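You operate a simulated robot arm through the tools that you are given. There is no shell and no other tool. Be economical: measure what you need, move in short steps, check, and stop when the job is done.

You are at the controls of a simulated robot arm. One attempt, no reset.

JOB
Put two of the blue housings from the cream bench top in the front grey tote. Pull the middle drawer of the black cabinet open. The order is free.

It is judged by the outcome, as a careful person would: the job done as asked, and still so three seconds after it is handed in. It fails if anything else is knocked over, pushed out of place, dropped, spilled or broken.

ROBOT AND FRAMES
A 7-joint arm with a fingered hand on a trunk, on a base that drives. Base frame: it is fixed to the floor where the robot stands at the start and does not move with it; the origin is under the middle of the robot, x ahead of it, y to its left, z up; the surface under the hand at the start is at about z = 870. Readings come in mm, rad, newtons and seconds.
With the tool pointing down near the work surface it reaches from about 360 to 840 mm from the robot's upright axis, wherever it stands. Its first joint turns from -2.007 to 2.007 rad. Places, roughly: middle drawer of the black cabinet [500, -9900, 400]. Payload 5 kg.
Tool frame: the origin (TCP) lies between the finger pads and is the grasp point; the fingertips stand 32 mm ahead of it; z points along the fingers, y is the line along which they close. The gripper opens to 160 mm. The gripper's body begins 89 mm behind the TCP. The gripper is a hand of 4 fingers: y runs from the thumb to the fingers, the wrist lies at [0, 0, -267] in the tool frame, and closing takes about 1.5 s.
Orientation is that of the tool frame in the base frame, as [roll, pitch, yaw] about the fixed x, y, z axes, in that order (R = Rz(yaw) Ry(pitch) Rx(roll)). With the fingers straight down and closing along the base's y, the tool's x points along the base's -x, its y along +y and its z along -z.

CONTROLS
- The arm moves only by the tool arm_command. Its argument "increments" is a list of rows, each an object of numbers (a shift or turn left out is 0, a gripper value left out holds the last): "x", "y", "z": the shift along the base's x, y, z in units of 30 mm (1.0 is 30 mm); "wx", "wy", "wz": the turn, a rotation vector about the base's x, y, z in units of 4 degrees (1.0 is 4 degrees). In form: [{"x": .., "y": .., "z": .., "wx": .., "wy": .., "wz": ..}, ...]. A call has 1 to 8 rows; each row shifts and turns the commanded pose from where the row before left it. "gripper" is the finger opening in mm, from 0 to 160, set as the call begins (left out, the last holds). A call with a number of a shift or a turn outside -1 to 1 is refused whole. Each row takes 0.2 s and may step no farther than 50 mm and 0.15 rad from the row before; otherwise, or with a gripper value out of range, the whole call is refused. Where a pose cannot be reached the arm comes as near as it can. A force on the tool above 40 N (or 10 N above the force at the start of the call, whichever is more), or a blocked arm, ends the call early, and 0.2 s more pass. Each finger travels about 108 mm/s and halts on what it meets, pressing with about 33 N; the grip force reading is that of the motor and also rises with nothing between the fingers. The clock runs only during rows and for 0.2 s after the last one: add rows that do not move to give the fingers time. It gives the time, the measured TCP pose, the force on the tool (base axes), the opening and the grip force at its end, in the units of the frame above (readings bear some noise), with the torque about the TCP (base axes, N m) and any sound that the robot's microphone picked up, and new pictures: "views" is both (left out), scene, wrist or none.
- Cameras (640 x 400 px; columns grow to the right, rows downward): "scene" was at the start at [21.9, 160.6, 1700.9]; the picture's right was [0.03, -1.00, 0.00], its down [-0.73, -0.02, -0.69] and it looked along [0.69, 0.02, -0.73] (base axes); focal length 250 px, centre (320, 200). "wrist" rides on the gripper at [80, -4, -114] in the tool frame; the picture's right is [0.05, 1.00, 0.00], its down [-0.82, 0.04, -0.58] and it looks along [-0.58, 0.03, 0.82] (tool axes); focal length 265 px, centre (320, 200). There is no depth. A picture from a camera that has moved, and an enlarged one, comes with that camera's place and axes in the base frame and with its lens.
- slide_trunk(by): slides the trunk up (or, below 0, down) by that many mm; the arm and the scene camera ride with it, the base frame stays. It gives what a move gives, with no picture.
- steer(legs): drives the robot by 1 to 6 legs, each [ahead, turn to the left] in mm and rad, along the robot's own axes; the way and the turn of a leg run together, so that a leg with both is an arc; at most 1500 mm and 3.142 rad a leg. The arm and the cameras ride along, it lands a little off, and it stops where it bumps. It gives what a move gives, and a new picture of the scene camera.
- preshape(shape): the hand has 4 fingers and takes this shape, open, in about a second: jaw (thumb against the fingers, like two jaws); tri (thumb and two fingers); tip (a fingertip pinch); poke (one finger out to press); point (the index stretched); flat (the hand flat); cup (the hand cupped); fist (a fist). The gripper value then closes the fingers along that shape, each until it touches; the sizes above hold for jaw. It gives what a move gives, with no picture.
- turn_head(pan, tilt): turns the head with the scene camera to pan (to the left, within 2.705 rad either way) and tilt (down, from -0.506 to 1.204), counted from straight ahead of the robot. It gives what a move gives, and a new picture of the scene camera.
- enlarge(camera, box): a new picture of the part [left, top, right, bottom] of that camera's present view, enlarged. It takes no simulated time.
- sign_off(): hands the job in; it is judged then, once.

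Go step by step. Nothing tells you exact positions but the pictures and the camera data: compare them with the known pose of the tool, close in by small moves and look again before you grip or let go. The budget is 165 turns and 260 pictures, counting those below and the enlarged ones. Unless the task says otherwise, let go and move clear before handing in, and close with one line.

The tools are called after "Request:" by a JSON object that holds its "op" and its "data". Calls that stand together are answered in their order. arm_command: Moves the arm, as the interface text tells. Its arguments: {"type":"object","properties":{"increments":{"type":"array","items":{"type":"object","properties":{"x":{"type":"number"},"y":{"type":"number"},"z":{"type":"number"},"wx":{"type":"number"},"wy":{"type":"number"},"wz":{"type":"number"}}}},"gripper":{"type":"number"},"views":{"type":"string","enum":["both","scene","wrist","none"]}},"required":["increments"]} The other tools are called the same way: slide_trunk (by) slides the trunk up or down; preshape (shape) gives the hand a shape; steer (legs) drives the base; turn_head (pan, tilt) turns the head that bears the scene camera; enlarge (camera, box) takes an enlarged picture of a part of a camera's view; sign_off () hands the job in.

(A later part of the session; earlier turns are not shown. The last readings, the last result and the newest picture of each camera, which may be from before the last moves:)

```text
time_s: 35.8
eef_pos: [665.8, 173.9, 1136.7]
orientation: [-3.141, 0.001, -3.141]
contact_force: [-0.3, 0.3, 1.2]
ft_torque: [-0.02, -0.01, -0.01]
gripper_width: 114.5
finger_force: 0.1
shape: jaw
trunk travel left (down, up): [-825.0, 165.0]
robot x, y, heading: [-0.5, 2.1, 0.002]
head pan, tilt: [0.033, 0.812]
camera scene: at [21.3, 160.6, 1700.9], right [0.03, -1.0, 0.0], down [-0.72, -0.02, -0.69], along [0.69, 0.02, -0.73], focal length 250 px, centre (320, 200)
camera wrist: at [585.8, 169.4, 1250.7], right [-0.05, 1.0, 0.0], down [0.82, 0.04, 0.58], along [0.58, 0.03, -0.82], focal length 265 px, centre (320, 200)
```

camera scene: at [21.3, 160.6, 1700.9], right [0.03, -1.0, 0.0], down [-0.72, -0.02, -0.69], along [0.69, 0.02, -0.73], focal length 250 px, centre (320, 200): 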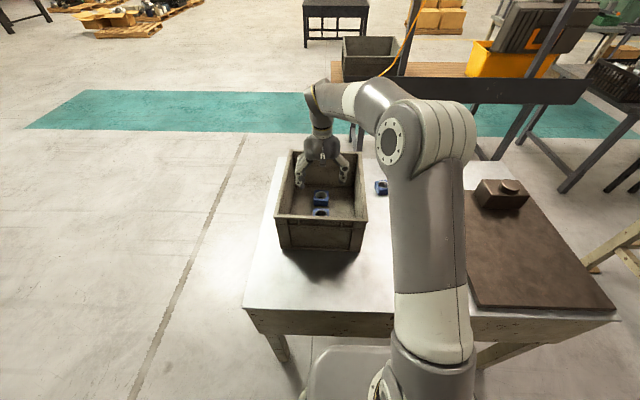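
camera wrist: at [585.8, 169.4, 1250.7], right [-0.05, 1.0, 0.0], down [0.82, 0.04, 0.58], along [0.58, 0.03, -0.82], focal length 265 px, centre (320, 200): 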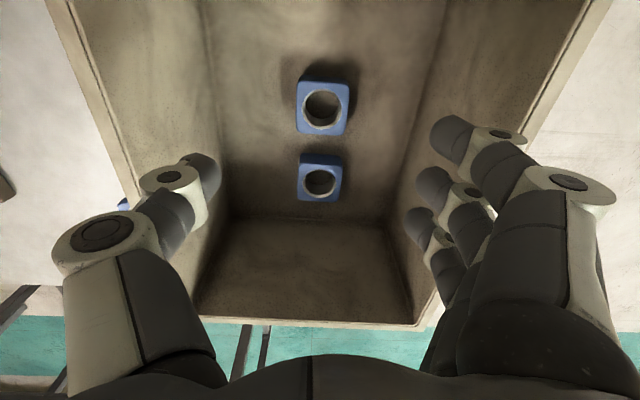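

Both housings stand in the tote. Next I'll raise and tuck the arm, then look right toward the cabinet.

Request:
{"op": "arm_command", "data": {"increments": [{"z": 1}, {"z": 1}, {"z": 1}, {"x": -1, "y": -0.5}, {"x": -1, "y": -0.7}, {"x": -1, "y": -0.8}, {"x": -1, "y": -0.8}, {"x": -1, "y": -0.8}], "views": "none"}}

Request:
{"op": "arm_command", "data": {"increments": [{"x": -1, "y": -0.8}, {"x": -1, "y": -0.8}, {"x": -0.8, "y": -0.6}], "views": "none"}}

Request:
{"op": "turn_head", "data": {"pan": -1.5, "tilt": 0.35}}

```text
time_s: 37.6
eef_pos: [518.5, 69.9, 1225.7]
orientation: [3.141, 0.002, -3.138]
contact_force: [-0.6, -0.6, -0.1]
ft_torque: [-0.01, -0.06, 0.0]
gripper_width: 114.9
finger_force: 0.0
shape: jaw
trunk travel left (down, up): [-825.0, 165.0]
robot x, y, heading: [2.5, 1.1, -0.003]
head pan, tilt: [0.033, 0.812]
```

```text
time_s: 38.4
eef_pos: [433.2, -0.2, 1227.0]
orientation: [-3.141, 0.002, -3.141]
contact_force: [-0.8, 0.1, -0.6]
ft_torque: [0.04, -0.01, 0.03]
gripper_width: 114.6
finger_force: 0.1
shape: jaw
trunk travel left (down, up): [-825.0, 165.0]
robot x, y, heading: [-4.0, 0.0, 0.0]
head pan, tilt: [0.033, 0.812]
```

```text
time_s: 40.0
eef_pos: [434.2, 2.2, 1227.0]
orientation: [-3.141, 0.001, -3.141]
contact_force: [0.2, 0.3, 0.2]
ft_torque: [-0.01, -0.02, 0.0]
gripper_width: 114.5
finger_force: 0.0
shape: jaw
trunk travel left (down, up): [-825.0, 165.0]
robot x, y, heading: [2.5, 3.4, 0.002]
head pan, tilt: [-1.499, 0.351]
camera scene: at [-51.4, 65.1, 1741.5], right [-1.0, -0.07, 0.0], down [-0.02, 0.34, -0.94], along [0.07, -0.94, -0.34], focal length 250 px, centre (320, 200)
```

scene: 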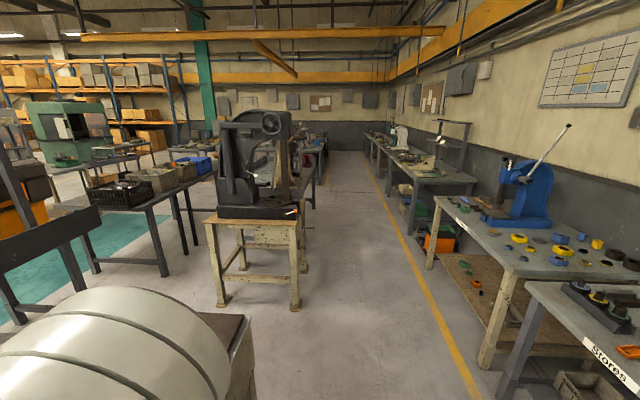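

An aisle runs along -y, from about x -1150 to 280, between the press table and the right-hand benches. I'm zooming in on the far end to find the cabinet.

Request:
{"op": "enlarge", "data": {"camera": "scene", "box": [260, 80, 440, 200]}}

```text
3.33 times, centred on (350, 140) of scene
camera zoom: at [-51.4, 65.1, 1741.5], right [-1.0, -0.07, 0.0], down [-0.02, 0.34, -0.94], along [0.07, -0.94, -0.34], focal length 833 px, centre (220, 400)
```

zoom: 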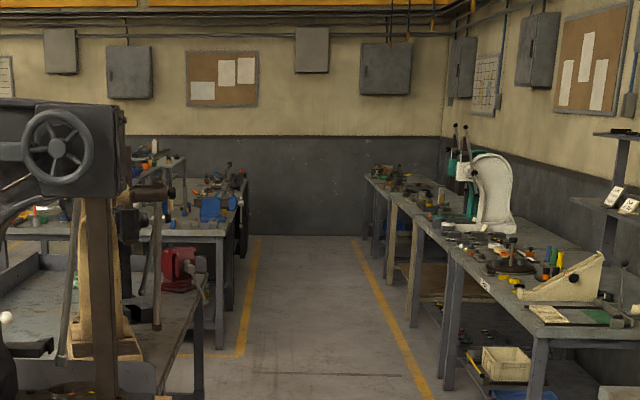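

The cabinet is hidden behind the left-hand bench, at about y -9.9 m. I'll look behind the robot before backing away.

Request:
{"op": "turn_head", "data": {"pan": -2.6, "tilt": 0.6}}

Request:
{"op": "turn_head", "data": {"pan": 2.6, "tilt": 0.6}}

```text
time_s: 41.4
eef_pos: [435.1, 2.3, 1226.1]
orientation: [-3.14, 0.0, -3.141]
contact_force: [-0.3, -0.9, -0.6]
ft_torque: [-0.04, 0.0, -0.01]
gripper_width: 114.7
finger_force: 0.1
shape: jaw
trunk travel left (down, up): [-825.0, 165.0]
robot x, y, heading: [-0.8, 0.2, 0.001]
head pan, tilt: [-2.601, 0.6]
camera scene: at [-133.9, 112.4, 1718.8], right [-0.52, 0.86, 0.0], down [0.48, 0.29, -0.83], along [-0.71, -0.43, -0.56], focal length 250 px, centre (320, 200)
```

scene: 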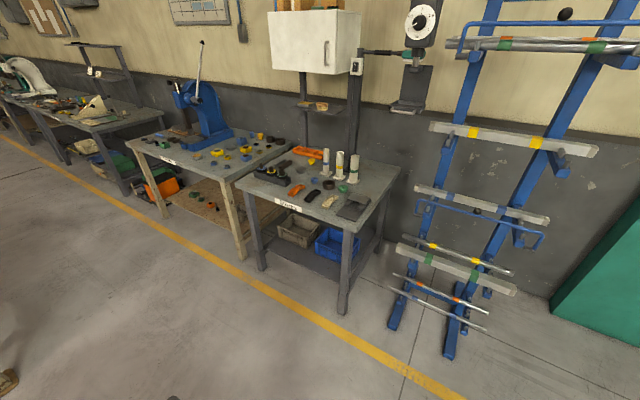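

```text
time_s: 45.4
eef_pos: [434.8, 2.7, 1226.7]
orientation: [3.14, -0.001, -3.141]
contact_force: [0.2, 0.3, 0.5]
ft_torque: [0.01, -0.01, 0.01]
gripper_width: 115.0
finger_force: 0.0
shape: jaw
trunk travel left (down, up): [-825.0, 165.0]
robot x, y, heading: [0.3, -2.1, -0.004]
head pan, tilt: [2.601, 0.6]
camera scene: at [-133.9, 203.5, 1718.8], right [0.52, 0.86, 0.0], down [0.48, -0.29, -0.83], along [-0.71, 0.43, -0.56], focal length 250 px, centre (320, 200)
```

scene: 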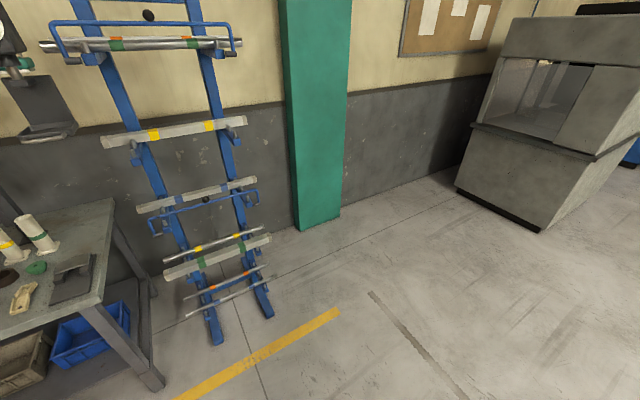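

There's open floor behind me to about x -950. I'll back up 400 mm, turn right 90° and check.

Request:
{"op": "turn_head", "data": {"pan": 0, "tilt": 0.5}}

Request:
{"op": "steer", "data": {"legs": [[-390, 0], [0, -1.571]]}}

```text
time_s: 47.8
eef_pos: [433.4, 3.5, 1225.7]
orientation: [-3.14, 0.002, -3.14]
contact_force: [0.5, 0.8, 0.4]
ft_torque: [0.01, 0.01, -0.01]
gripper_width: 114.7
finger_force: 0.0
shape: jaw
trunk travel left (down, up): [-825.0, 165.0]
robot x, y, heading: [3.9, 2.2, -0.004]
head pan, tilt: [0.0, 0.499]
camera scene: at [32.8, 158.0, 1727.9], right [0.0, -1.0, 0.0], down [-0.48, 0.0, -0.88], along [0.88, 0.0, -0.48], focal length 250 px, centre (320, 200)
```

scene: 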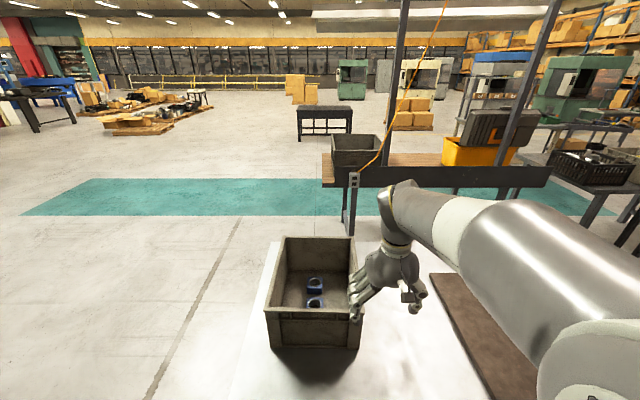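

```text
time_s: 53.9
eef_pos: [-372.3, -434.1, 1226.6]
orientation: [-3.14, -0.001, 1.594]
contact_force: [-0.5, -0.5, -0.4]
ft_torque: [0.02, 0.0, -0.04]
gripper_width: 114.7
finger_force: 0.1
shape: jaw
trunk travel left (down, up): [-825.0, 165.0]
robot x, y, heading: [-384.9, -4.5, -1.545]
head pan, tilt: [0.0, 0.499]
camera scene: at [-225.5, -26.3, 1727.9], right [-1.0, -0.02, 0.0], down [-0.01, 0.48, -0.88], along [0.02, -0.88, -0.48], focal length 250 px, centre (320, 200)
```

scene: 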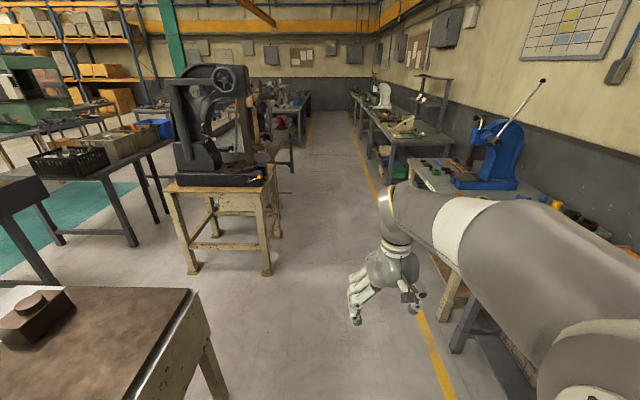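

The heading is -1.545 and the aisle ahead is clear. I'm driving about 4.3 m along it.

Request:
{"op": "steer", "data": {"legs": [[0, -0.026], [1500, 0], [1500, 0], [1300, 0]]}}

```text
time_s: 75.1
eef_pos: [-461.2, -4789.0, 1226.5]
orientation: [3.141, -0.001, 1.532]
contact_force: [-0.2, 1.0, 0.5]
ft_torque: [0.03, -0.01, 0.02]
gripper_width: 114.7
finger_force: 0.0
shape: jaw
trunk travel left (down, up): [-825.0, 165.0]
robot x, y, heading: [-445.2, -4355.7, -1.605]
head pan, tilt: [0.0, 0.499]
camera scene: at [-289.0, -4390.5, 1727.9], right [-1.0, 0.04, 0.0], down [0.02, 0.48, -0.88], along [-0.03, -0.88, -0.48], focal length 250 px, centre (320, 200)
```

scene: 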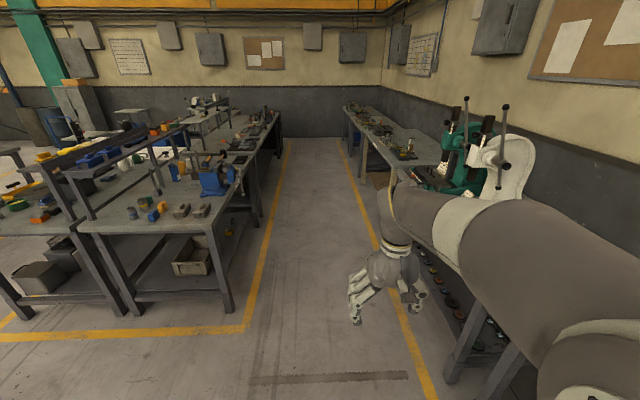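

I'm zooming at the left side of the aisle's far end, where the cabinet should be.

Request:
{"op": "enlarge", "data": {"camera": "scene", "box": [190, 80, 370, 192]}}

```text
3.56 times, centred on (280, 136) of scene
camera zoom: at [-289.0, -4390.5, 1727.9], right [-1.0, 0.04, 0.0], down [0.02, 0.48, -0.88], along [-0.03, -0.88, -0.48], focal length 889 px, centre (462, 428)
```

zoom: 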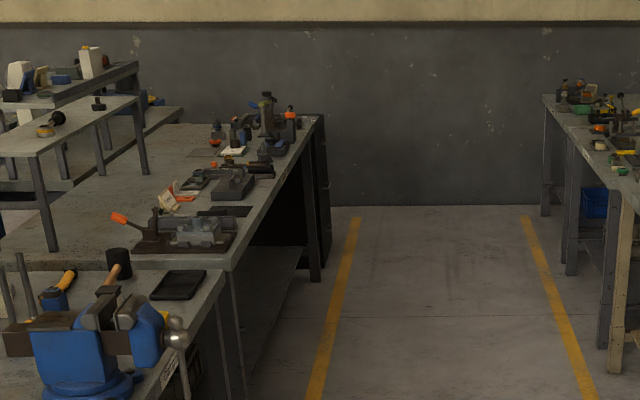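

A black cabinet stands just past the end of the left bench, its face toward the aisle at about x 400. I'm driving on with a small heading correction.

Request:
{"op": "steer", "data": {"legs": [[0, 0.05], [1500, 0], [1500, 0]]}}

```text
time_s: 89.9
eef_pos: [-446.0, -7763.5, 1226.0]
orientation: [3.14, 0.001, 1.565]
contact_force: [-0.2, -0.7, 0.2]
ft_torque: [-0.01, 0.02, 0.02]
gripper_width: 114.7
finger_force: 0.0
shape: jaw
trunk travel left (down, up): [-825.0, 165.0]
robot x, y, heading: [-448.4, -7329.5, -1.576]
head pan, tilt: [0.0, 0.499]
camera scene: at [-289.0, -7359.2, 1727.9], right [-1.0, 0.01, 0.0], down [0.0, 0.48, -0.88], along [-0.01, -0.88, -0.48], focal length 250 px, centre (320, 200)
```

scene: 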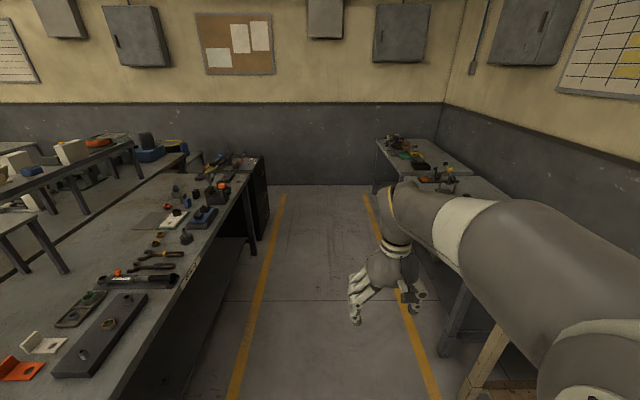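

The way is clear to the cabinet. I'm driving about 2.55 m more, then turning left to face it.

Request:
{"op": "steer", "data": {"legs": [[1500, 0.005], [1050, 0]]}}

Request:
{"op": "turn_head", "data": {"pan": 1.5, "tilt": 0.75}}

```text
time_s: 102.4
eef_pos: [-443.4, -10331.0, 1225.6]
orientation: [-3.141, 0.001, 1.598]
contact_force: [0.2, -0.1, 0.0]
ft_torque: [-0.01, 0.0, -0.01]
gripper_width: 114.9
finger_force: 0.0
shape: jaw
trunk travel left (down, up): [-825.0, 165.0]
robot x, y, heading: [-459.7, -9896.8, -1.536]
head pan, tilt: [0.0, 0.499]
camera scene: at [-298.2, -9921.9, 1727.9], right [-1.0, -0.03, 0.0], down [-0.01, 0.48, -0.88], along [0.02, -0.88, -0.48], focal length 250 px, centre (320, 200)
```

scene: 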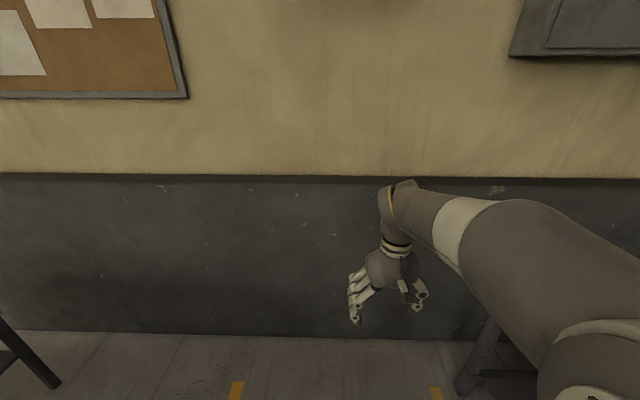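

```text
time_s: 104.0
eef_pos: [-443.4, -10330.2, 1225.5]
orientation: [3.141, 0.0, 1.596]
contact_force: [0.1, 0.7, 0.0]
ft_torque: [-0.02, -0.03, -0.01]
gripper_width: 114.8
finger_force: 0.2
shape: jaw
trunk travel left (down, up): [-825.0, 165.0]
robot x, y, heading: [-458.0, -9898.2, -1.54]
head pan, tilt: [1.499, 0.75]
camera scene: at [-217.8, -9834.3, 1705.9], right [-0.05, -1.0, 0.0], down [-0.68, 0.03, -0.73], along [0.73, -0.03, -0.68], focal length 250 px, centre (320, 200)
```

scene: 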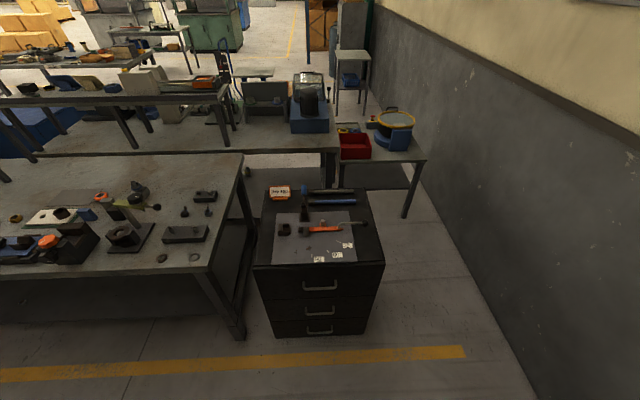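

The black cabinet has three drawers with bar handles and loose tools on top. I'm turning to face it and zooming in.

Request:
{"op": "enlarge", "data": {"camera": "scene", "box": [220, 180, 420, 350]}}

```text
2.35 times, centred on (320, 265) of scene
camera zoom: at [-217.8, -9834.3, 1705.9], right [-0.05, -1.0, 0.0], down [-0.68, 0.03, -0.73], along [0.73, -0.03, -0.68], focal length 588 px, centre (320, 47)
```

zoom: 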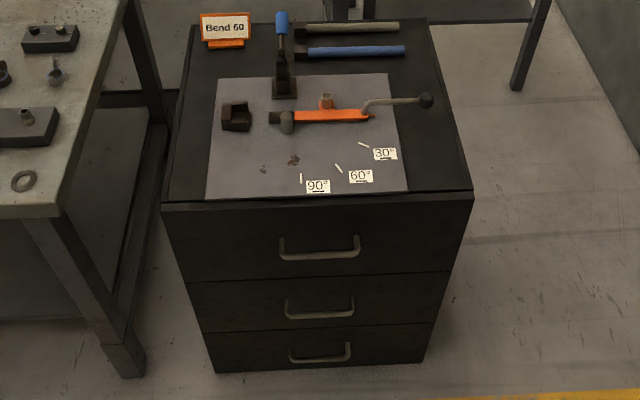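

The middle handle is a horizontal bar about 140 mm wide, standing roughly 40 mm off the face, near (325, -9856, 415). I'm turning the robot to face the cabinet.

Request:
{"op": "steer", "data": {"legs": [[0, 1.54]]}}

Request:
{"op": "turn_head", "data": {"pan": 0, "tilt": 0.9}}

```text
time_s: 108.2
eef_pos: [-21.9, -9890.1, 1225.6]
orientation: [3.14, 0.0, -3.134]
contact_force: [-0.8, -0.6, -0.1]
ft_torque: [0.01, 0.01, 0.0]
gripper_width: 114.8
finger_force: 0.1
shape: jaw
trunk travel left (down, up): [-825.0, 165.0]
robot x, y, heading: [-457.8, -9896.2, 0.007]
head pan, tilt: [1.499, 0.75]
camera scene: at [-511.6, -9655.5, 1705.9], right [1.0, -0.06, 0.0], down [-0.04, -0.68, -0.73], along [0.05, 0.73, -0.68], focal length 250 px, centre (320, 200)
```

scene: 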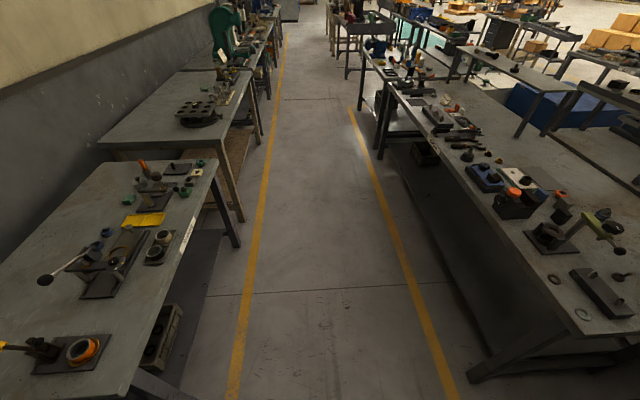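

```text
time_s: 109.8
eef_pos: [-24.2, -9889.9, 1226.1]
orientation: [-3.141, 0.0, -3.134]
contact_force: [1.0, 0.4, -0.7]
ft_torque: [0.01, 0.03, 0.01]
gripper_width: 114.7
finger_force: 0.1
shape: jaw
trunk travel left (down, up): [-825.0, 165.0]
robot x, y, heading: [-458.0, -9893.5, 0.006]
head pan, tilt: [0.0, 0.901]
camera scene: at [-441.4, -9737.7, 1694.0], right [0.01, -1.0, 0.0], down [-0.78, -0.01, -0.62], along [0.62, 0.01, -0.78], focal length 250 px, centre (320, 200)
```

scene: 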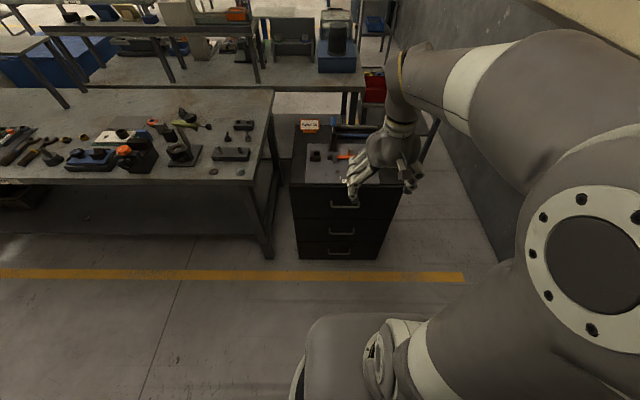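

Request:
{"op": "enlarge", "data": {"camera": "scene", "box": [280, 180, 420, 270]}}

```text
4.44 times, centred on (350, 225) of scene
camera zoom: at [-441.4, -9737.7, 1694.0], right [0.01, -1.0, 0.0], down [-0.78, -0.01, -0.62], along [0.62, 0.01, -0.78], focal length 1111 px, centre (187, 89)
```

zoom: 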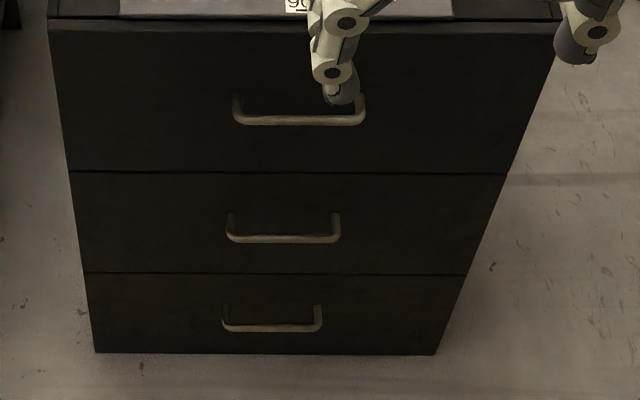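

The bar is at about (320, -9852, 422). I'm moving the hand forward and turning it to point at the cabinet with the fingers closing vertically, still high up.

Request:
{"op": "arm_command", "data": {"increments": [{"x": 0.85, "y": 0.16, "wx": 0.96, "wy": -0.96, "wz": -0.96}, {"x": 0.85, "y": 0.16, "wx": 0.96, "wy": -0.96, "wz": -0.96}, {"x": 0.85, "y": 0.16, "wx": 0.96, "wy": -0.96, "wz": -0.96}, {"x": 0.85, "y": 0.16, "wx": 0.96, "wy": -0.96, "wz": -0.96}, {"x": 0.85, "y": 0.16, "wx": 0.96, "wy": -0.96, "wz": -0.96}, {"x": 0.85, "y": 0.16, "wx": 0.96, "wy": -0.96, "wz": -0.96}, {"x": 0.85, "y": 0.16, "wx": 0.96, "wy": -0.96, "wz": -0.96}, {"x": 0.85, "y": 0.16, "wx": 0.96, "wy": -0.96, "wz": -0.96}], "views": "scene"}}

```text
time_s: 111.6
eef_pos: [180.2, -9850.7, 1227.7]
orientation: [2.46, 0.34, 2.463]
contact_force: [0.1, -0.6, 0.6]
ft_torque: [0.0, 0.02, 0.01]
gripper_width: 114.7
finger_force: 0.1
shape: jaw
trunk travel left (down, up): [-825.0, 165.0]
robot x, y, heading: [-455.2, -9896.4, 0.013]
head pan, tilt: [0.0, 0.901]
camera scene: at [-440.6, -9737.7, 1694.0], right [0.01, -1.0, 0.0], down [-0.78, -0.01, -0.62], along [0.62, 0.0, -0.78], focal length 250 px, centre (320, 200)
```

scene: 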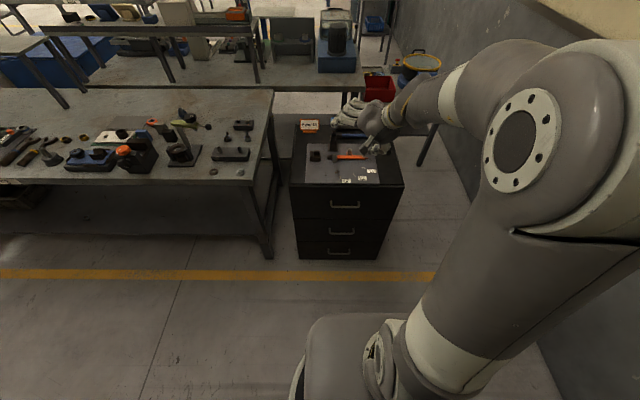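

Request:
{"op": "arm_command", "data": {"increments": [{"wx": 0.96, "wy": -0.96, "wz": -0.96}, {"wx": 0.96, "wy": -0.96, "wz": -0.96}, {"wx": 0.96, "wy": -0.96, "wz": -0.96}, {"wx": 0.96, "wy": -0.96, "wz": -0.96}, {"wx": 0.96, "wy": -0.96, "wz": -0.96}, {"wx": 0.96, "wy": -0.96, "wz": -0.96}, {"wx": 0.96, "wy": -0.96, "wz": -0.96}, {"wx": 0.96, "wy": -0.96, "wz": -0.96}], "views": "none"}}

Request:
{"op": "arm_command", "data": {"increments": [{"wx": 0.96, "wy": -0.96, "wz": -0.96}, {"wx": 0.96, "wy": -0.96, "wz": -0.96}, {}]}}

```text
time_s: 113.6
eef_pos: [176.3, -9980.4, 1225.0]
orientation: [1.717, 0.133, 1.494]
contact_force: [1.3, 1.6, -0.2]
ft_torque: [0.0, 0.0, -0.03]
gripper_width: 115.0
finger_force: 0.0
shape: jaw
out of reach, approached as far as the arm can: row 5, 6
trunk travel left (down, up): [-825.0, 165.0]
robot x, y, heading: [-458.8, -9892.9, 0.009]
head pan, tilt: [0.0, 0.901]
stopped in row 8: the arm was blocked; the commanded pose is now the measured one
```

```text
time_s: 114.4
eef_pos: [175.7, -9980.8, 1226.1]
orientation: [1.602, -0.02, 1.353]
contact_force: [0.4, -0.6, 0.1]
ft_torque: [0.01, 0.01, 0.02]
gripper_width: 115.1
finger_force: 0.0
shape: jaw
trunk travel left (down, up): [-825.0, 165.0]
robot x, y, heading: [-454.4, -9896.7, 0.014]
head pan, tilt: [0.0, 0.901]
camera scene: at [-441.3, -9738.0, 1694.0], right [0.01, -1.0, 0.0], down [-0.78, -0.01, -0.62], along [0.62, 0.01, -0.78], focal length 250 px, centre (320, 200)
camera wrist: at [82.8, -9878.9, 1227.4], right [0.04, 0.02, 1.0], down [-0.74, -0.67, 0.04], along [0.67, -0.74, -0.01], focal length 265 px, centre (320, 200)
```

scene: 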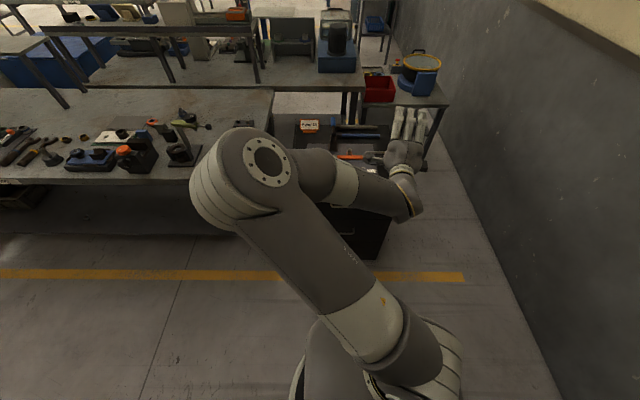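
wrist: 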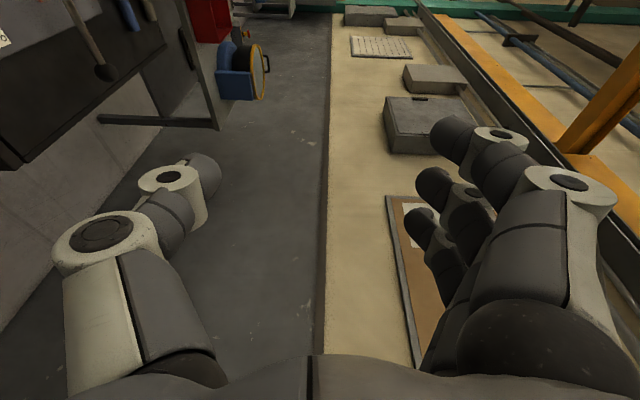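

The arm flipped its elbow to the left but the hand is nearly as wanted, pointing forward with the fingers above and thumb below. I'm correcting the yaw and sideways offset while still high.

Request:
{"op": "arm_command", "data": {"increments": [{"y": 0.9, "wz": 0.62}, {"y": 0.9, "wz": 0.62}, {"y": 0.9, "wz": 0.62}, {"y": 0.9, "wz": 0.62}, {"y": 0.7, "wz": 0.62}, {}]}}

```text
time_s: 115.8
eef_pos: [175.8, -9851.2, 1223.6]
orientation: [1.605, -0.019, 1.571]
contact_force: [0.8, 0.6, -0.7]
ft_torque: [0.02, -0.01, 0.01]
gripper_width: 114.8
finger_force: 0.0
shape: jaw
trunk travel left (down, up): [-825.0, 165.0]
robot x, y, heading: [-458.1, -9894.7, 0.01]
head pan, tilt: [0.0, 0.901]
camera scene: at [-441.4, -9737.6, 1694.0], right [0.01, -1.0, 0.0], down [-0.78, -0.01, -0.62], along [0.62, 0.01, -0.78], focal length 250 px, centre (320, 200)
camera wrist: at [63.0, -9771.2, 1225.3], right [0.03, 0.03, 1.0], down [-0.58, -0.82, 0.05], along [0.82, -0.58, -0.01], focal length 265 px, centre (320, 200)
```

scene: 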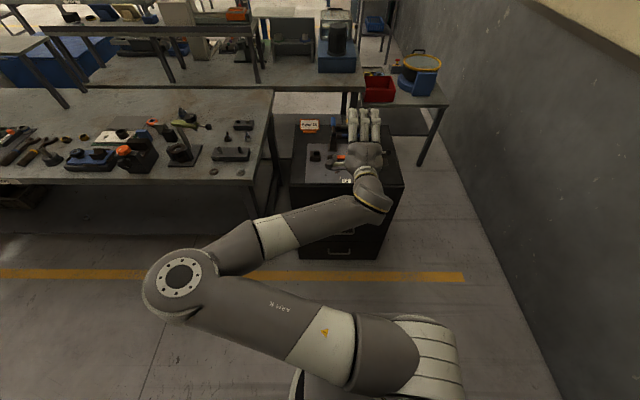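
wrist: 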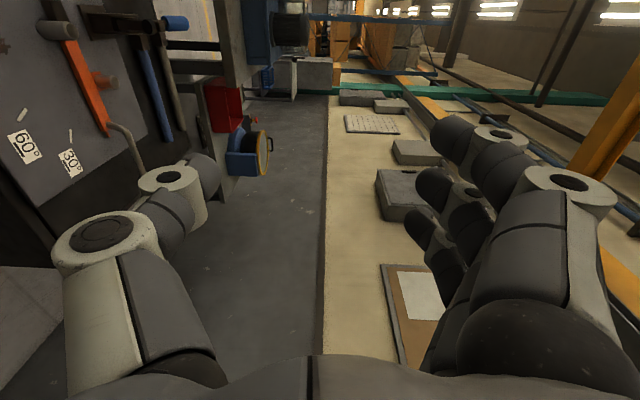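

The hand points straight at the cabinet with its tips about 110 mm short of the handles. I'm sliding the trunk down in two steps.

Request:
{"op": "slide_trunk", "data": {"by": -400}}

Request:
{"op": "turn_head", "data": {"pan": 0, "tilt": 0.75}}

```text
time_s: 119.6
eef_pos: [176.5, -9853.0, 825.6]
orientation: [1.604, -0.02, 1.569]
contact_force: [-0.1, -1.0, -0.1]
ft_torque: [0.01, 0.01, -0.01]
gripper_width: 114.9
finger_force: 0.1
shape: jaw
trunk travel left (down, up): [-425.0, 565.0]
robot x, y, heading: [-454.0, -9895.0, 0.013]
head pan, tilt: [0.0, 0.901]
```

```text
time_s: 120.3
eef_pos: [176.3, -9851.3, 823.6]
orientation: [1.606, -0.02, 1.569]
contact_force: [-0.5, -0.7, 0.5]
ft_torque: [0.02, -0.01, 0.02]
gripper_width: 115.0
finger_force: 0.1
shape: jaw
trunk travel left (down, up): [-425.0, 565.0]
robot x, y, heading: [-459.8, -9891.7, 0.005]
head pan, tilt: [0.0, 0.75]
camera scene: at [-434.1, -9737.5, 1305.8], right [0.01, -1.0, 0.0], down [-0.68, -0.01, -0.73], along [0.73, 0.01, -0.68], focal length 250 px, centre (320, 200)
```

scene: 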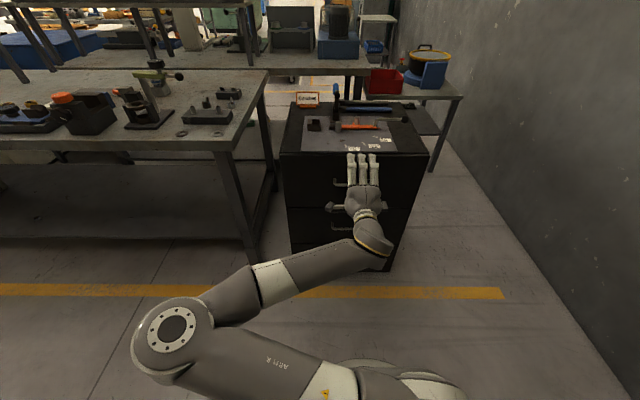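

That's clear all round, so I'll slide down another 350 mm.

Request:
{"op": "slide_trunk", "data": {"by": -350}}

Request:
{"op": "arm_command", "data": {"increments": [{}]}}

```text
time_s: 123.7
eef_pos: [175.4, -9851.7, 475.0]
orientation: [1.604, -0.019, 1.569]
contact_force: [0.1, 0.1, -0.2]
ft_torque: [-0.01, -0.04, 0.04]
gripper_width: 115.0
finger_force: 0.0
shape: jaw
trunk travel left (down, up): [-75.0, 915.0]
robot x, y, heading: [-456.6, -9892.7, 0.008]
head pan, tilt: [0.0, 0.75]
```

```text
time_s: 124.1
eef_pos: [177.1, -9852.0, 475.1]
orientation: [1.604, -0.021, 1.568]
contact_force: [-0.1, -0.1, -0.3]
ft_torque: [-0.01, -0.02, 0.03]
gripper_width: 115.0
finger_force: 0.1
shape: jaw
trunk travel left (down, up): [-75.0, 915.0]
robot x, y, heading: [-460.0, -9893.9, 0.008]
head pan, tilt: [0.0, 0.75]
camera scene: at [-434.1, -9737.6, 955.9], right [0.01, -1.0, 0.0], down [-0.68, -0.01, -0.73], along [0.73, 0.01, -0.68], focal length 250 px, centre (320, 200)
camera wrist: at [63.0, -9771.5, 475.3], right [0.03, 0.03, 1.0], down [-0.58, -0.82, 0.05], along [0.82, -0.58, -0.01], focal length 265 px, centre (320, 200)
```

scene: 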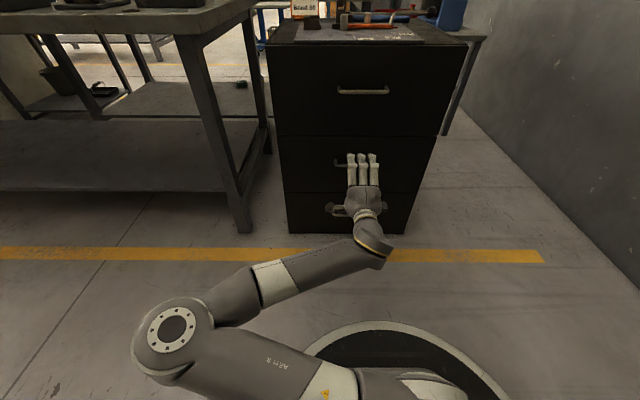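
wrist: 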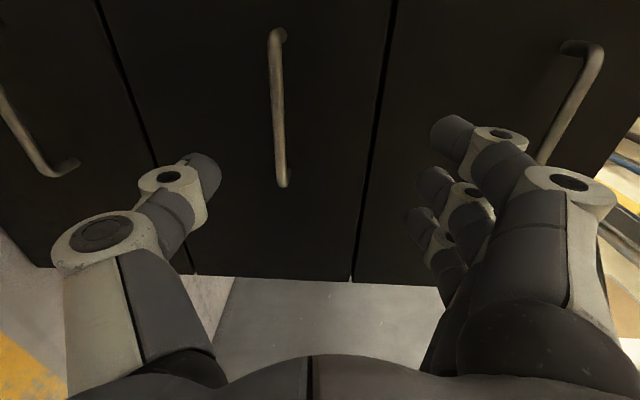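

The wrist camera shows the middle handle clearly: the bar centre is near (320, -9860, 429). I'm levelling the hand, aligning with it and closing part of the distance.

Request:
{"op": "arm_command", "data": {"increments": [{"y": -0.13, "z": -0.75, "wy": -0.24, "wx": -0.15}, {"y": -0.13, "z": -0.78, "wy": -0.23, "wx": -0.14}, {"x": 1}, {"x": 0.8}, {"x": 0.7}, {}]}}

```text
time_s: 125.7
eef_pos: [250.2, -9838.4, 462.5]
orientation: [1.531, -0.124, 1.602]
contact_force: [-0.1, 0.8, 0.1]
ft_torque: [-0.02, -0.02, 0.0]
gripper_width: 115.0
finger_force: 0.0
shape: jaw
out of reach, approached as far as the arm can: row 2
trunk travel left (down, up): [-75.0, 915.0]
robot x, y, heading: [-456.6, -9899.6, 0.005]
head pan, tilt: [0.0, 0.75]
stopped in row 6: the arm was blocked; the commanded pose is now the measured one
camera scene: at [-434.1, -9737.6, 955.9], right [0.01, -1.0, 0.0], down [-0.68, -0.01, -0.73], along [0.73, 0.01, -0.68], focal length 250 px, centre (320, 200)
camera wrist: at [135.3, -9761.4, 464.8], right [-0.04, -0.07, 1.0], down [-0.55, -0.83, -0.08], along [0.83, -0.55, -0.01], focal length 265 px, centre (320, 200)
```

scene: 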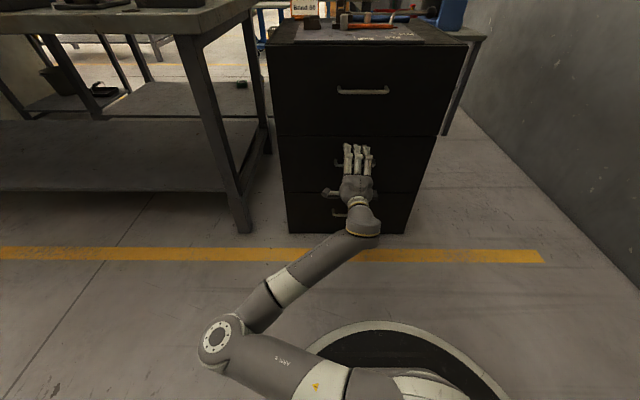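
wrist: 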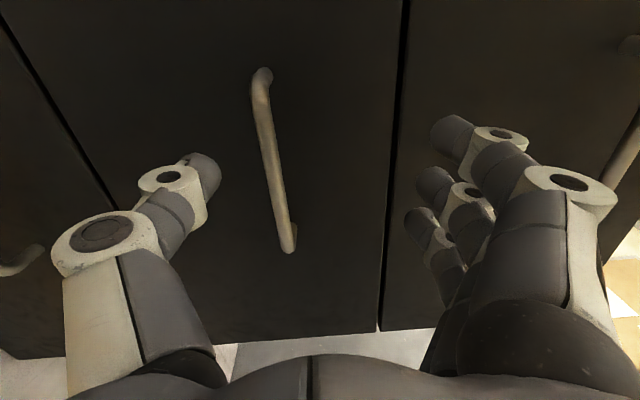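

The arm is at a joint limit going down, so I'll use the trunk for the rest of the height and then correct the small roll.

Request:
{"op": "slide_trunk", "data": {"by": -36}}

Request:
{"op": "arm_command", "data": {"increments": [{"wx": -0.6}, {"wx": -0.6}, {"wx": -0.5}, {}], "views": "wrist"}}

```text
time_s: 126.5
eef_pos: [250.0, -9837.8, 426.7]
orientation: [1.53, -0.124, 1.603]
contact_force: [-0.8, -0.4, -0.2]
ft_torque: [0.02, 0.04, 0.0]
gripper_width: 115.1
finger_force: 0.0
shape: jaw
trunk travel left (down, up): [-39.0, 951.0]
robot x, y, heading: [-457.2, -9893.3, 0.01]
head pan, tilt: [0.0, 0.75]
```

```text
time_s: 127.5
eef_pos: [249.0, -9827.9, 443.6]
orientation: [1.511, -0.08, 1.623]
contact_force: [0.0, 0.2, 0.4]
ft_torque: [-0.01, -0.02, -0.05]
gripper_width: 114.8
finger_force: 0.0
shape: jaw
trunk travel left (down, up): [-39.0, 951.0]
robot x, y, heading: [-455.9, -9894.8, 0.008]
head pan, tilt: [0.0, 0.75]
camera wrist: at [132.9, -9753.0, 439.6], right [-0.06, -0.03, 1.0], down [-0.54, -0.84, -0.06], along [0.84, -0.54, 0.03], focal length 265 px, centre (320, 200)
```

wrist: 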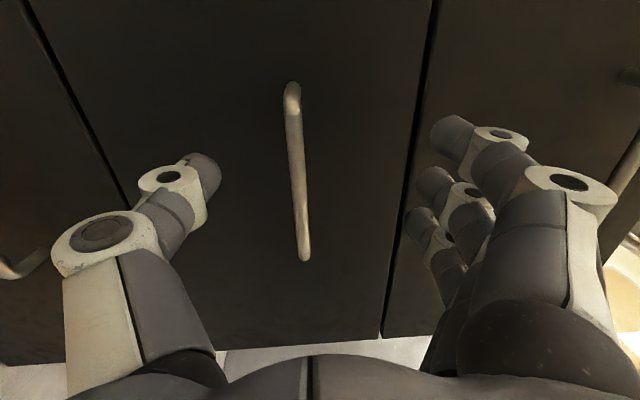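

The hand is close to aligned, with the bar nearly centred. I'm trimming height with the trunk, then advancing with a small sideways correction.

Request:
{"op": "slide_trunk", "data": {"by": -14}}

Request:
{"op": "arm_command", "data": {"increments": [{"x": 0.5, "y": -0.3}, {"x": 0.4, "y": -0.3}, {}], "views": "wrist"}}

```text
time_s: 128.2
eef_pos: [249.6, -9828.3, 430.4]
orientation: [1.509, -0.079, 1.621]
contact_force: [0.4, 0.1, 1.2]
ft_torque: [0.03, -0.01, 0.0]
gripper_width: 114.8
finger_force: 0.1
shape: jaw
trunk travel left (down, up): [-25.0, 965.0]
robot x, y, heading: [-458.4, -9894.7, 0.009]
head pan, tilt: [0.0, 0.75]
```

```text
time_s: 129.2
eef_pos: [269.7, -9783.0, 441.3]
orientation: [1.493, -0.101, 1.716]
contact_force: [-0.2, -0.1, 0.3]
ft_torque: [-0.03, 0.01, 0.01]
gripper_width: 114.8
finger_force: 0.0
shape: jaw
trunk travel left (down, up): [-25.0, 965.0]
robot x, y, heading: [-458.0, -9896.7, 0.01]
head pan, tilt: [0.0, 0.75]
stopped in row 3: the arm was blocked; the commanded pose is now the measured one
camera wrist: at [147.1, -9718.7, 436.4], right [-0.07, -0.06, 1.0], down [-0.46, -0.89, -0.08], along [0.89, -0.46, 0.03], focal length 265 px, centre (320, 200)
```

wrist: 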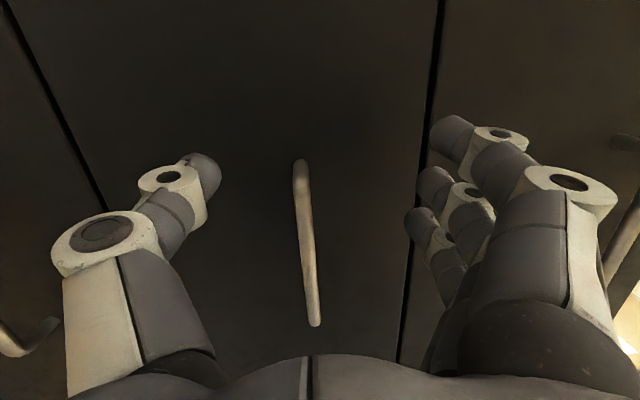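

The arm can't extend cleanly in this posture. I'll go back to the earlier good arm pose and use the base to close the gap and make the pull.

Request:
{"op": "arm_command", "data": {"increments": [{"x": -0.6, "y": -0.3}, {"x": -0.6, "y": -0.4, "wz": -0.4, "wx": -0.2, "wy": 0.2}, {"x": -0.6, "y": -0.4, "wz": -0.4, "wx": -0.2, "wy": 0.2}, {"x": -0.6, "y": -0.4, "wz": -0.4, "wx": -0.3, "wy": 0.2}, {"x": -0.6, "y": -0.4, "wz": -0.4, "wx": -0.3, "wy": 0.2, "z": -0.2}, {"x": -0.1, "y": -0.4, "wz": -0.4, "wx": -0.2, "wy": 0.2, "z": -0.2}, {}]}}

```text
time_s: 130.8
eef_pos: [178.2, -9858.2, 450.3]
orientation: [1.541, -0.135, 1.564]
contact_force: [0.4, 0.4, -0.4]
ft_torque: [-0.02, 0.01, -0.04]
gripper_width: 115.1
finger_force: 0.0
shape: jaw
trunk travel left (down, up): [-25.0, 965.0]
robot x, y, heading: [-455.9, -9899.2, 0.012]
head pan, tilt: [0.0, 0.75]
camera scene: at [-434.1, -9737.6, 905.9], right [0.01, -1.0, 0.0], down [-0.68, -0.01, -0.73], along [0.73, 0.01, -0.68], focal length 250 px, centre (320, 200)
camera wrist: at [66.3, -9777.3, 453.6], right [-0.03, -0.08, 1.0], down [-0.58, -0.81, -0.09], along [0.81, -0.58, -0.02], focal length 265 px, centre (320, 200)
```

scene: 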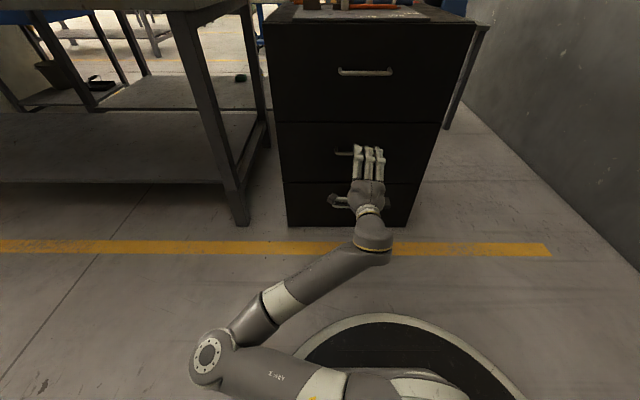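
wrist: 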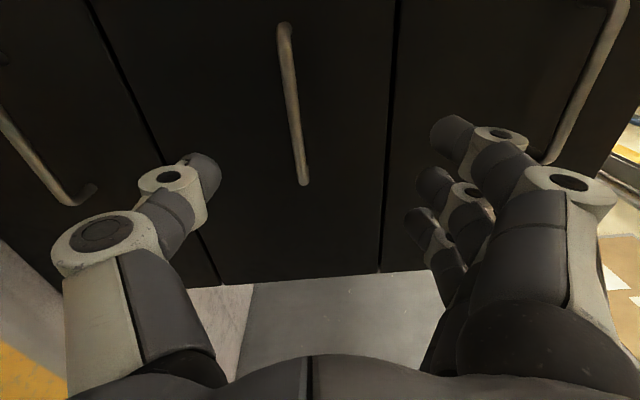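

The pose is good apart from an 8° tilt. I'll try removing the tilt and the last 20 mm of height by returning to the earlier arm posture.

Request:
{"op": "arm_command", "data": {"increments": [{"wx": -0.5, "z": -0.2}, {"wx": -0.5, "z": -0.2}, {"wx": -0.4, "z": -0.2}, {"wx": -0.4, "wy": -0.2, "z": -0.1}, {}], "views": "wrist"}}

```text
time_s: 131.2
eef_pos: [178.7, -9860.0, 451.9]
orientation: [1.533, -0.138, 1.561]
contact_force: [0.3, -0.5, 1.0]
ft_torque: [-0.01, 0.01, 0.01]
gripper_width: 114.9
finger_force: 0.1
shape: jaw
trunk travel left (down, up): [-25.0, 965.0]
robot x, y, heading: [-456.9, -9895.1, 0.007]
head pan, tilt: [0.0, 0.75]
stopped in row 2: the arm was blocked; the commanded pose is now the measured one
camera wrist: at [65.9, -9778.8, 454.2], right [-0.04, -0.09, 1.0], down [-0.59, -0.8, -0.09], along [0.81, -0.59, -0.02], focal length 265 px, centre (320, 200)
```

wrist: 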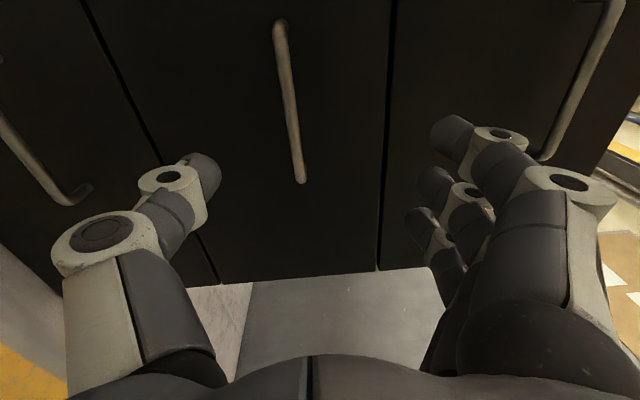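

The arm won't take that, but an 8° tilt is fine for gripping a bar. I'm trimming height with the trunk and rolling the base forward 95 mm.

Request:
{"op": "slide_trunk", "data": {"by": -22}}

Request:
{"op": "steer", "data": {"legs": [[95, 0]]}}

Request:
{"op": "enlarge", "data": {"camera": "wrist", "box": [0, 0, 640, 400]}}

```text
time_s: 131.9
eef_pos: [179.0, -9861.5, 429.6]
orientation: [1.533, -0.139, 1.561]
contact_force: [0.1, 0.4, 0.3]
ft_torque: [0.02, 0.04, 0.03]
gripper_width: 114.8
finger_force: 0.0
shape: jaw
trunk travel left (down, up): [-3.0, 987.0]
robot x, y, heading: [-459.9, -9896.6, 0.008]
head pan, tilt: [0.0, 0.75]
```

```text
time_s: 133.0
eef_pos: [275.9, -9859.5, 428.6]
orientation: [1.532, -0.137, 1.561]
contact_force: [0.3, 0.1, -0.6]
ft_torque: [0.03, 0.01, 0.01]
gripper_width: 115.0
finger_force: 0.0
shape: jaw
trunk travel left (down, up): [-3.0, 987.0]
robot x, y, heading: [-358.3, -9897.2, 0.011]
head pan, tilt: [0.0, 0.75]
camera scene: at [-335.8, -9736.8, 883.9], right [0.01, -1.0, 0.0], down [-0.68, -0.01, -0.73], along [0.73, 0.01, -0.68], focal length 250 px, centre (320, 200)
```

scene: 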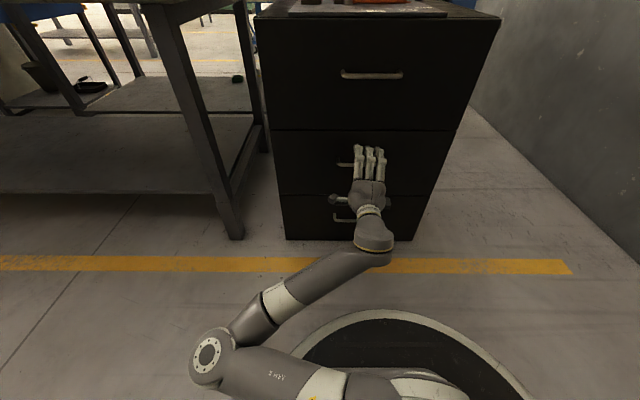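

```text
1.00 times, centred on (320, 200) of wrist (not enlarged: the box is as wide or as high as the picture)
camera zoom: at [164.4, -9778.0, 431.8], right [-0.04, -0.08, 1.0], down [-0.59, -0.8, -0.09], along [0.81, -0.59, -0.02], focal length 265 px, centre (320, 200)
```

zoom: 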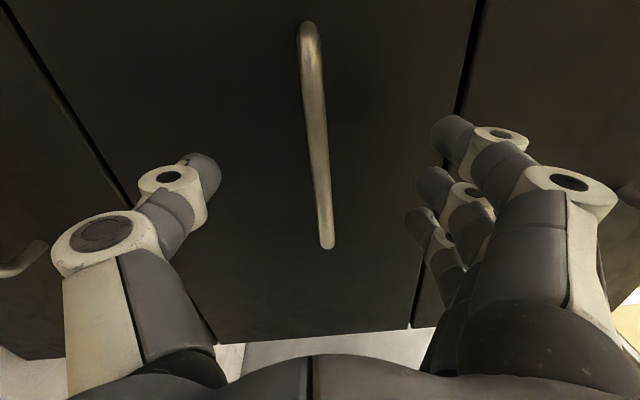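

Two views put the bar at x≈316, y -9788 to -9932, z≈430, so the hand is lined up. I'm advancing 30 mm.

Request:
{"op": "steer", "data": {"legs": [[30, 0]]}}

Request:
{"op": "enlarge", "data": {"camera": "wrist", "box": [0, 0, 640, 400]}}

```text
time_s: 133.8
eef_pos: [305.6, -9857.7, 429.7]
orientation: [1.532, -0.138, 1.563]
contact_force: [0.4, 0.6, -0.1]
ft_torque: [0.02, 0.03, 0.02]
gripper_width: 114.9
finger_force: 0.2
shape: jaw
trunk travel left (down, up): [-3.0, 987.0]
robot x, y, heading: [-327.7, -9893.1, 0.008]
head pan, tilt: [0.0, 0.75]
camera scene: at [-306.2, -9736.5, 883.9], right [0.01, -1.0, 0.0], down [-0.68, -0.01, -0.73], along [0.73, 0.01, -0.68], focal length 250 px, centre (320, 200)
```

scene: 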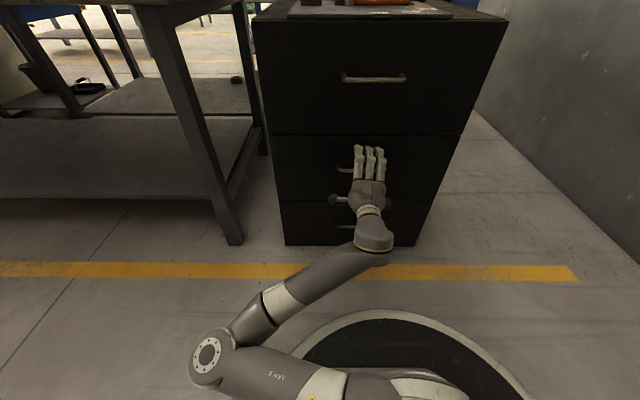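

```text
1.00 times, centred on (320, 200) of wrist (not enlarged: the box is as wide or as high as the picture)
camera zoom: at [193.9, -9777.4, 432.1], right [-0.04, -0.09, 1.0], down [-0.59, -0.8, -0.09], along [0.81, -0.59, -0.02], focal length 265 px, centre (320, 200)
```

zoom: 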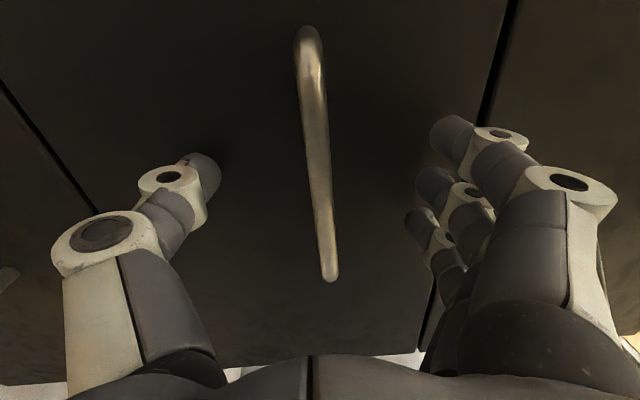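

The bar runs between the thumb and fingers. I'm closing.

Request:
{"op": "arm_command", "data": {"increments": [{}, {}, {}, {}, {}, {}, {}, {}], "gripper": 0, "views": "wrist"}}

```text
time_s: 135.6
eef_pos: [305.2, -9858.2, 429.7]
orientation: [1.534, -0.139, 1.562]
contact_force: [3.1, -0.6, 3.5]
ft_torque: [-0.14, -0.03, 0.02]
gripper_width: 0.0
finger_force: 33.0
shape: jaw
trunk travel left (down, up): [-3.0, 987.0]
robot x, y, heading: [-330.7, -9893.8, 0.008]
head pan, tilt: [0.0, 0.75]
camera wrist: at [193.9, -9777.3, 432.3], right [-0.04, -0.09, 1.0], down [-0.59, -0.81, -0.09], along [0.81, -0.59, -0.02], focal length 265 px, centre (320, 200)
```

wrist: 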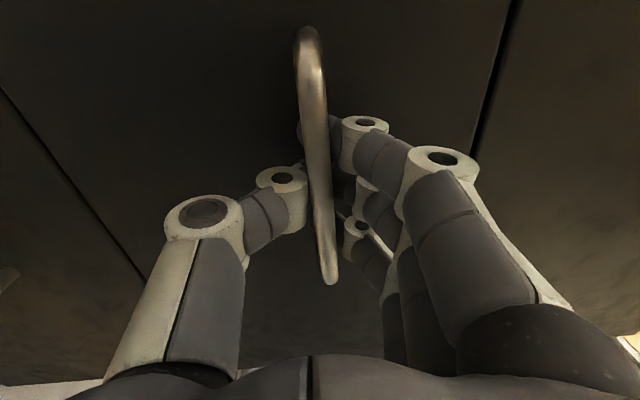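

The fingertips have closed behind the bar, so the handle is hooked. I'm pulling gently by backing the base 60 mm.

Request:
{"op": "steer", "data": {"legs": [[-60, 0]]}}

Request:
{"op": "enlarge", "data": {"camera": "wrist", "box": [0, 0, 640, 400]}}

```text
time_s: 136.6
eef_pos: [246.3, -9858.7, 431.0]
orientation: [1.531, -0.137, 1.561]
contact_force: [-1.0, 0.1, 3.4]
ft_torque: [-0.16, -0.04, 0.06]
gripper_width: 0.3
finger_force: 32.9
shape: jaw
trunk travel left (down, up): [-3.0, 987.0]
robot x, y, heading: [-385.8, -9895.3, 0.006]
head pan, tilt: [0.0, 0.75]
camera scene: at [-366.2, -9737.0, 883.9], right [0.01, -1.0, 0.0], down [-0.68, -0.01, -0.73], along [0.73, 0.01, -0.68], focal length 250 px, centre (320, 200)
```

scene: 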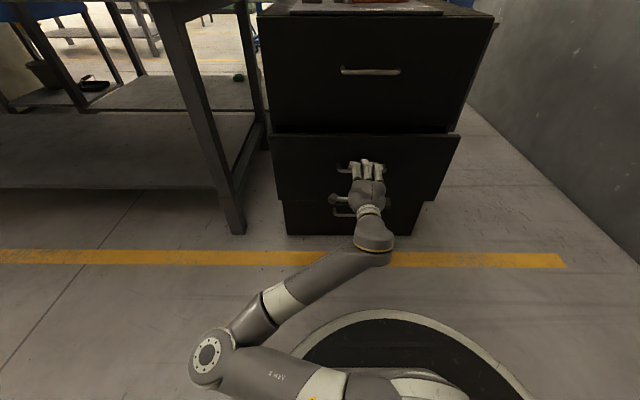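

```text
1.00 times, centred on (320, 200) of wrist (not enlarged: the box is as wide or as high as the picture)
camera zoom: at [134.1, -9777.6, 432.3], right [-0.04, -0.09, 1.0], down [-0.59, -0.81, -0.09], along [0.81, -0.59, -0.02], focal length 265 px, centre (320, 200)
```

zoom: 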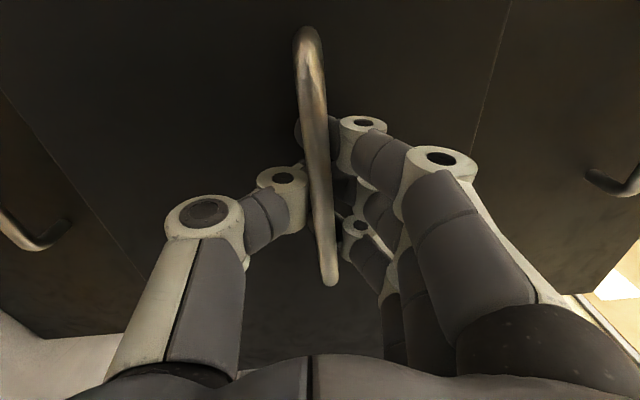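

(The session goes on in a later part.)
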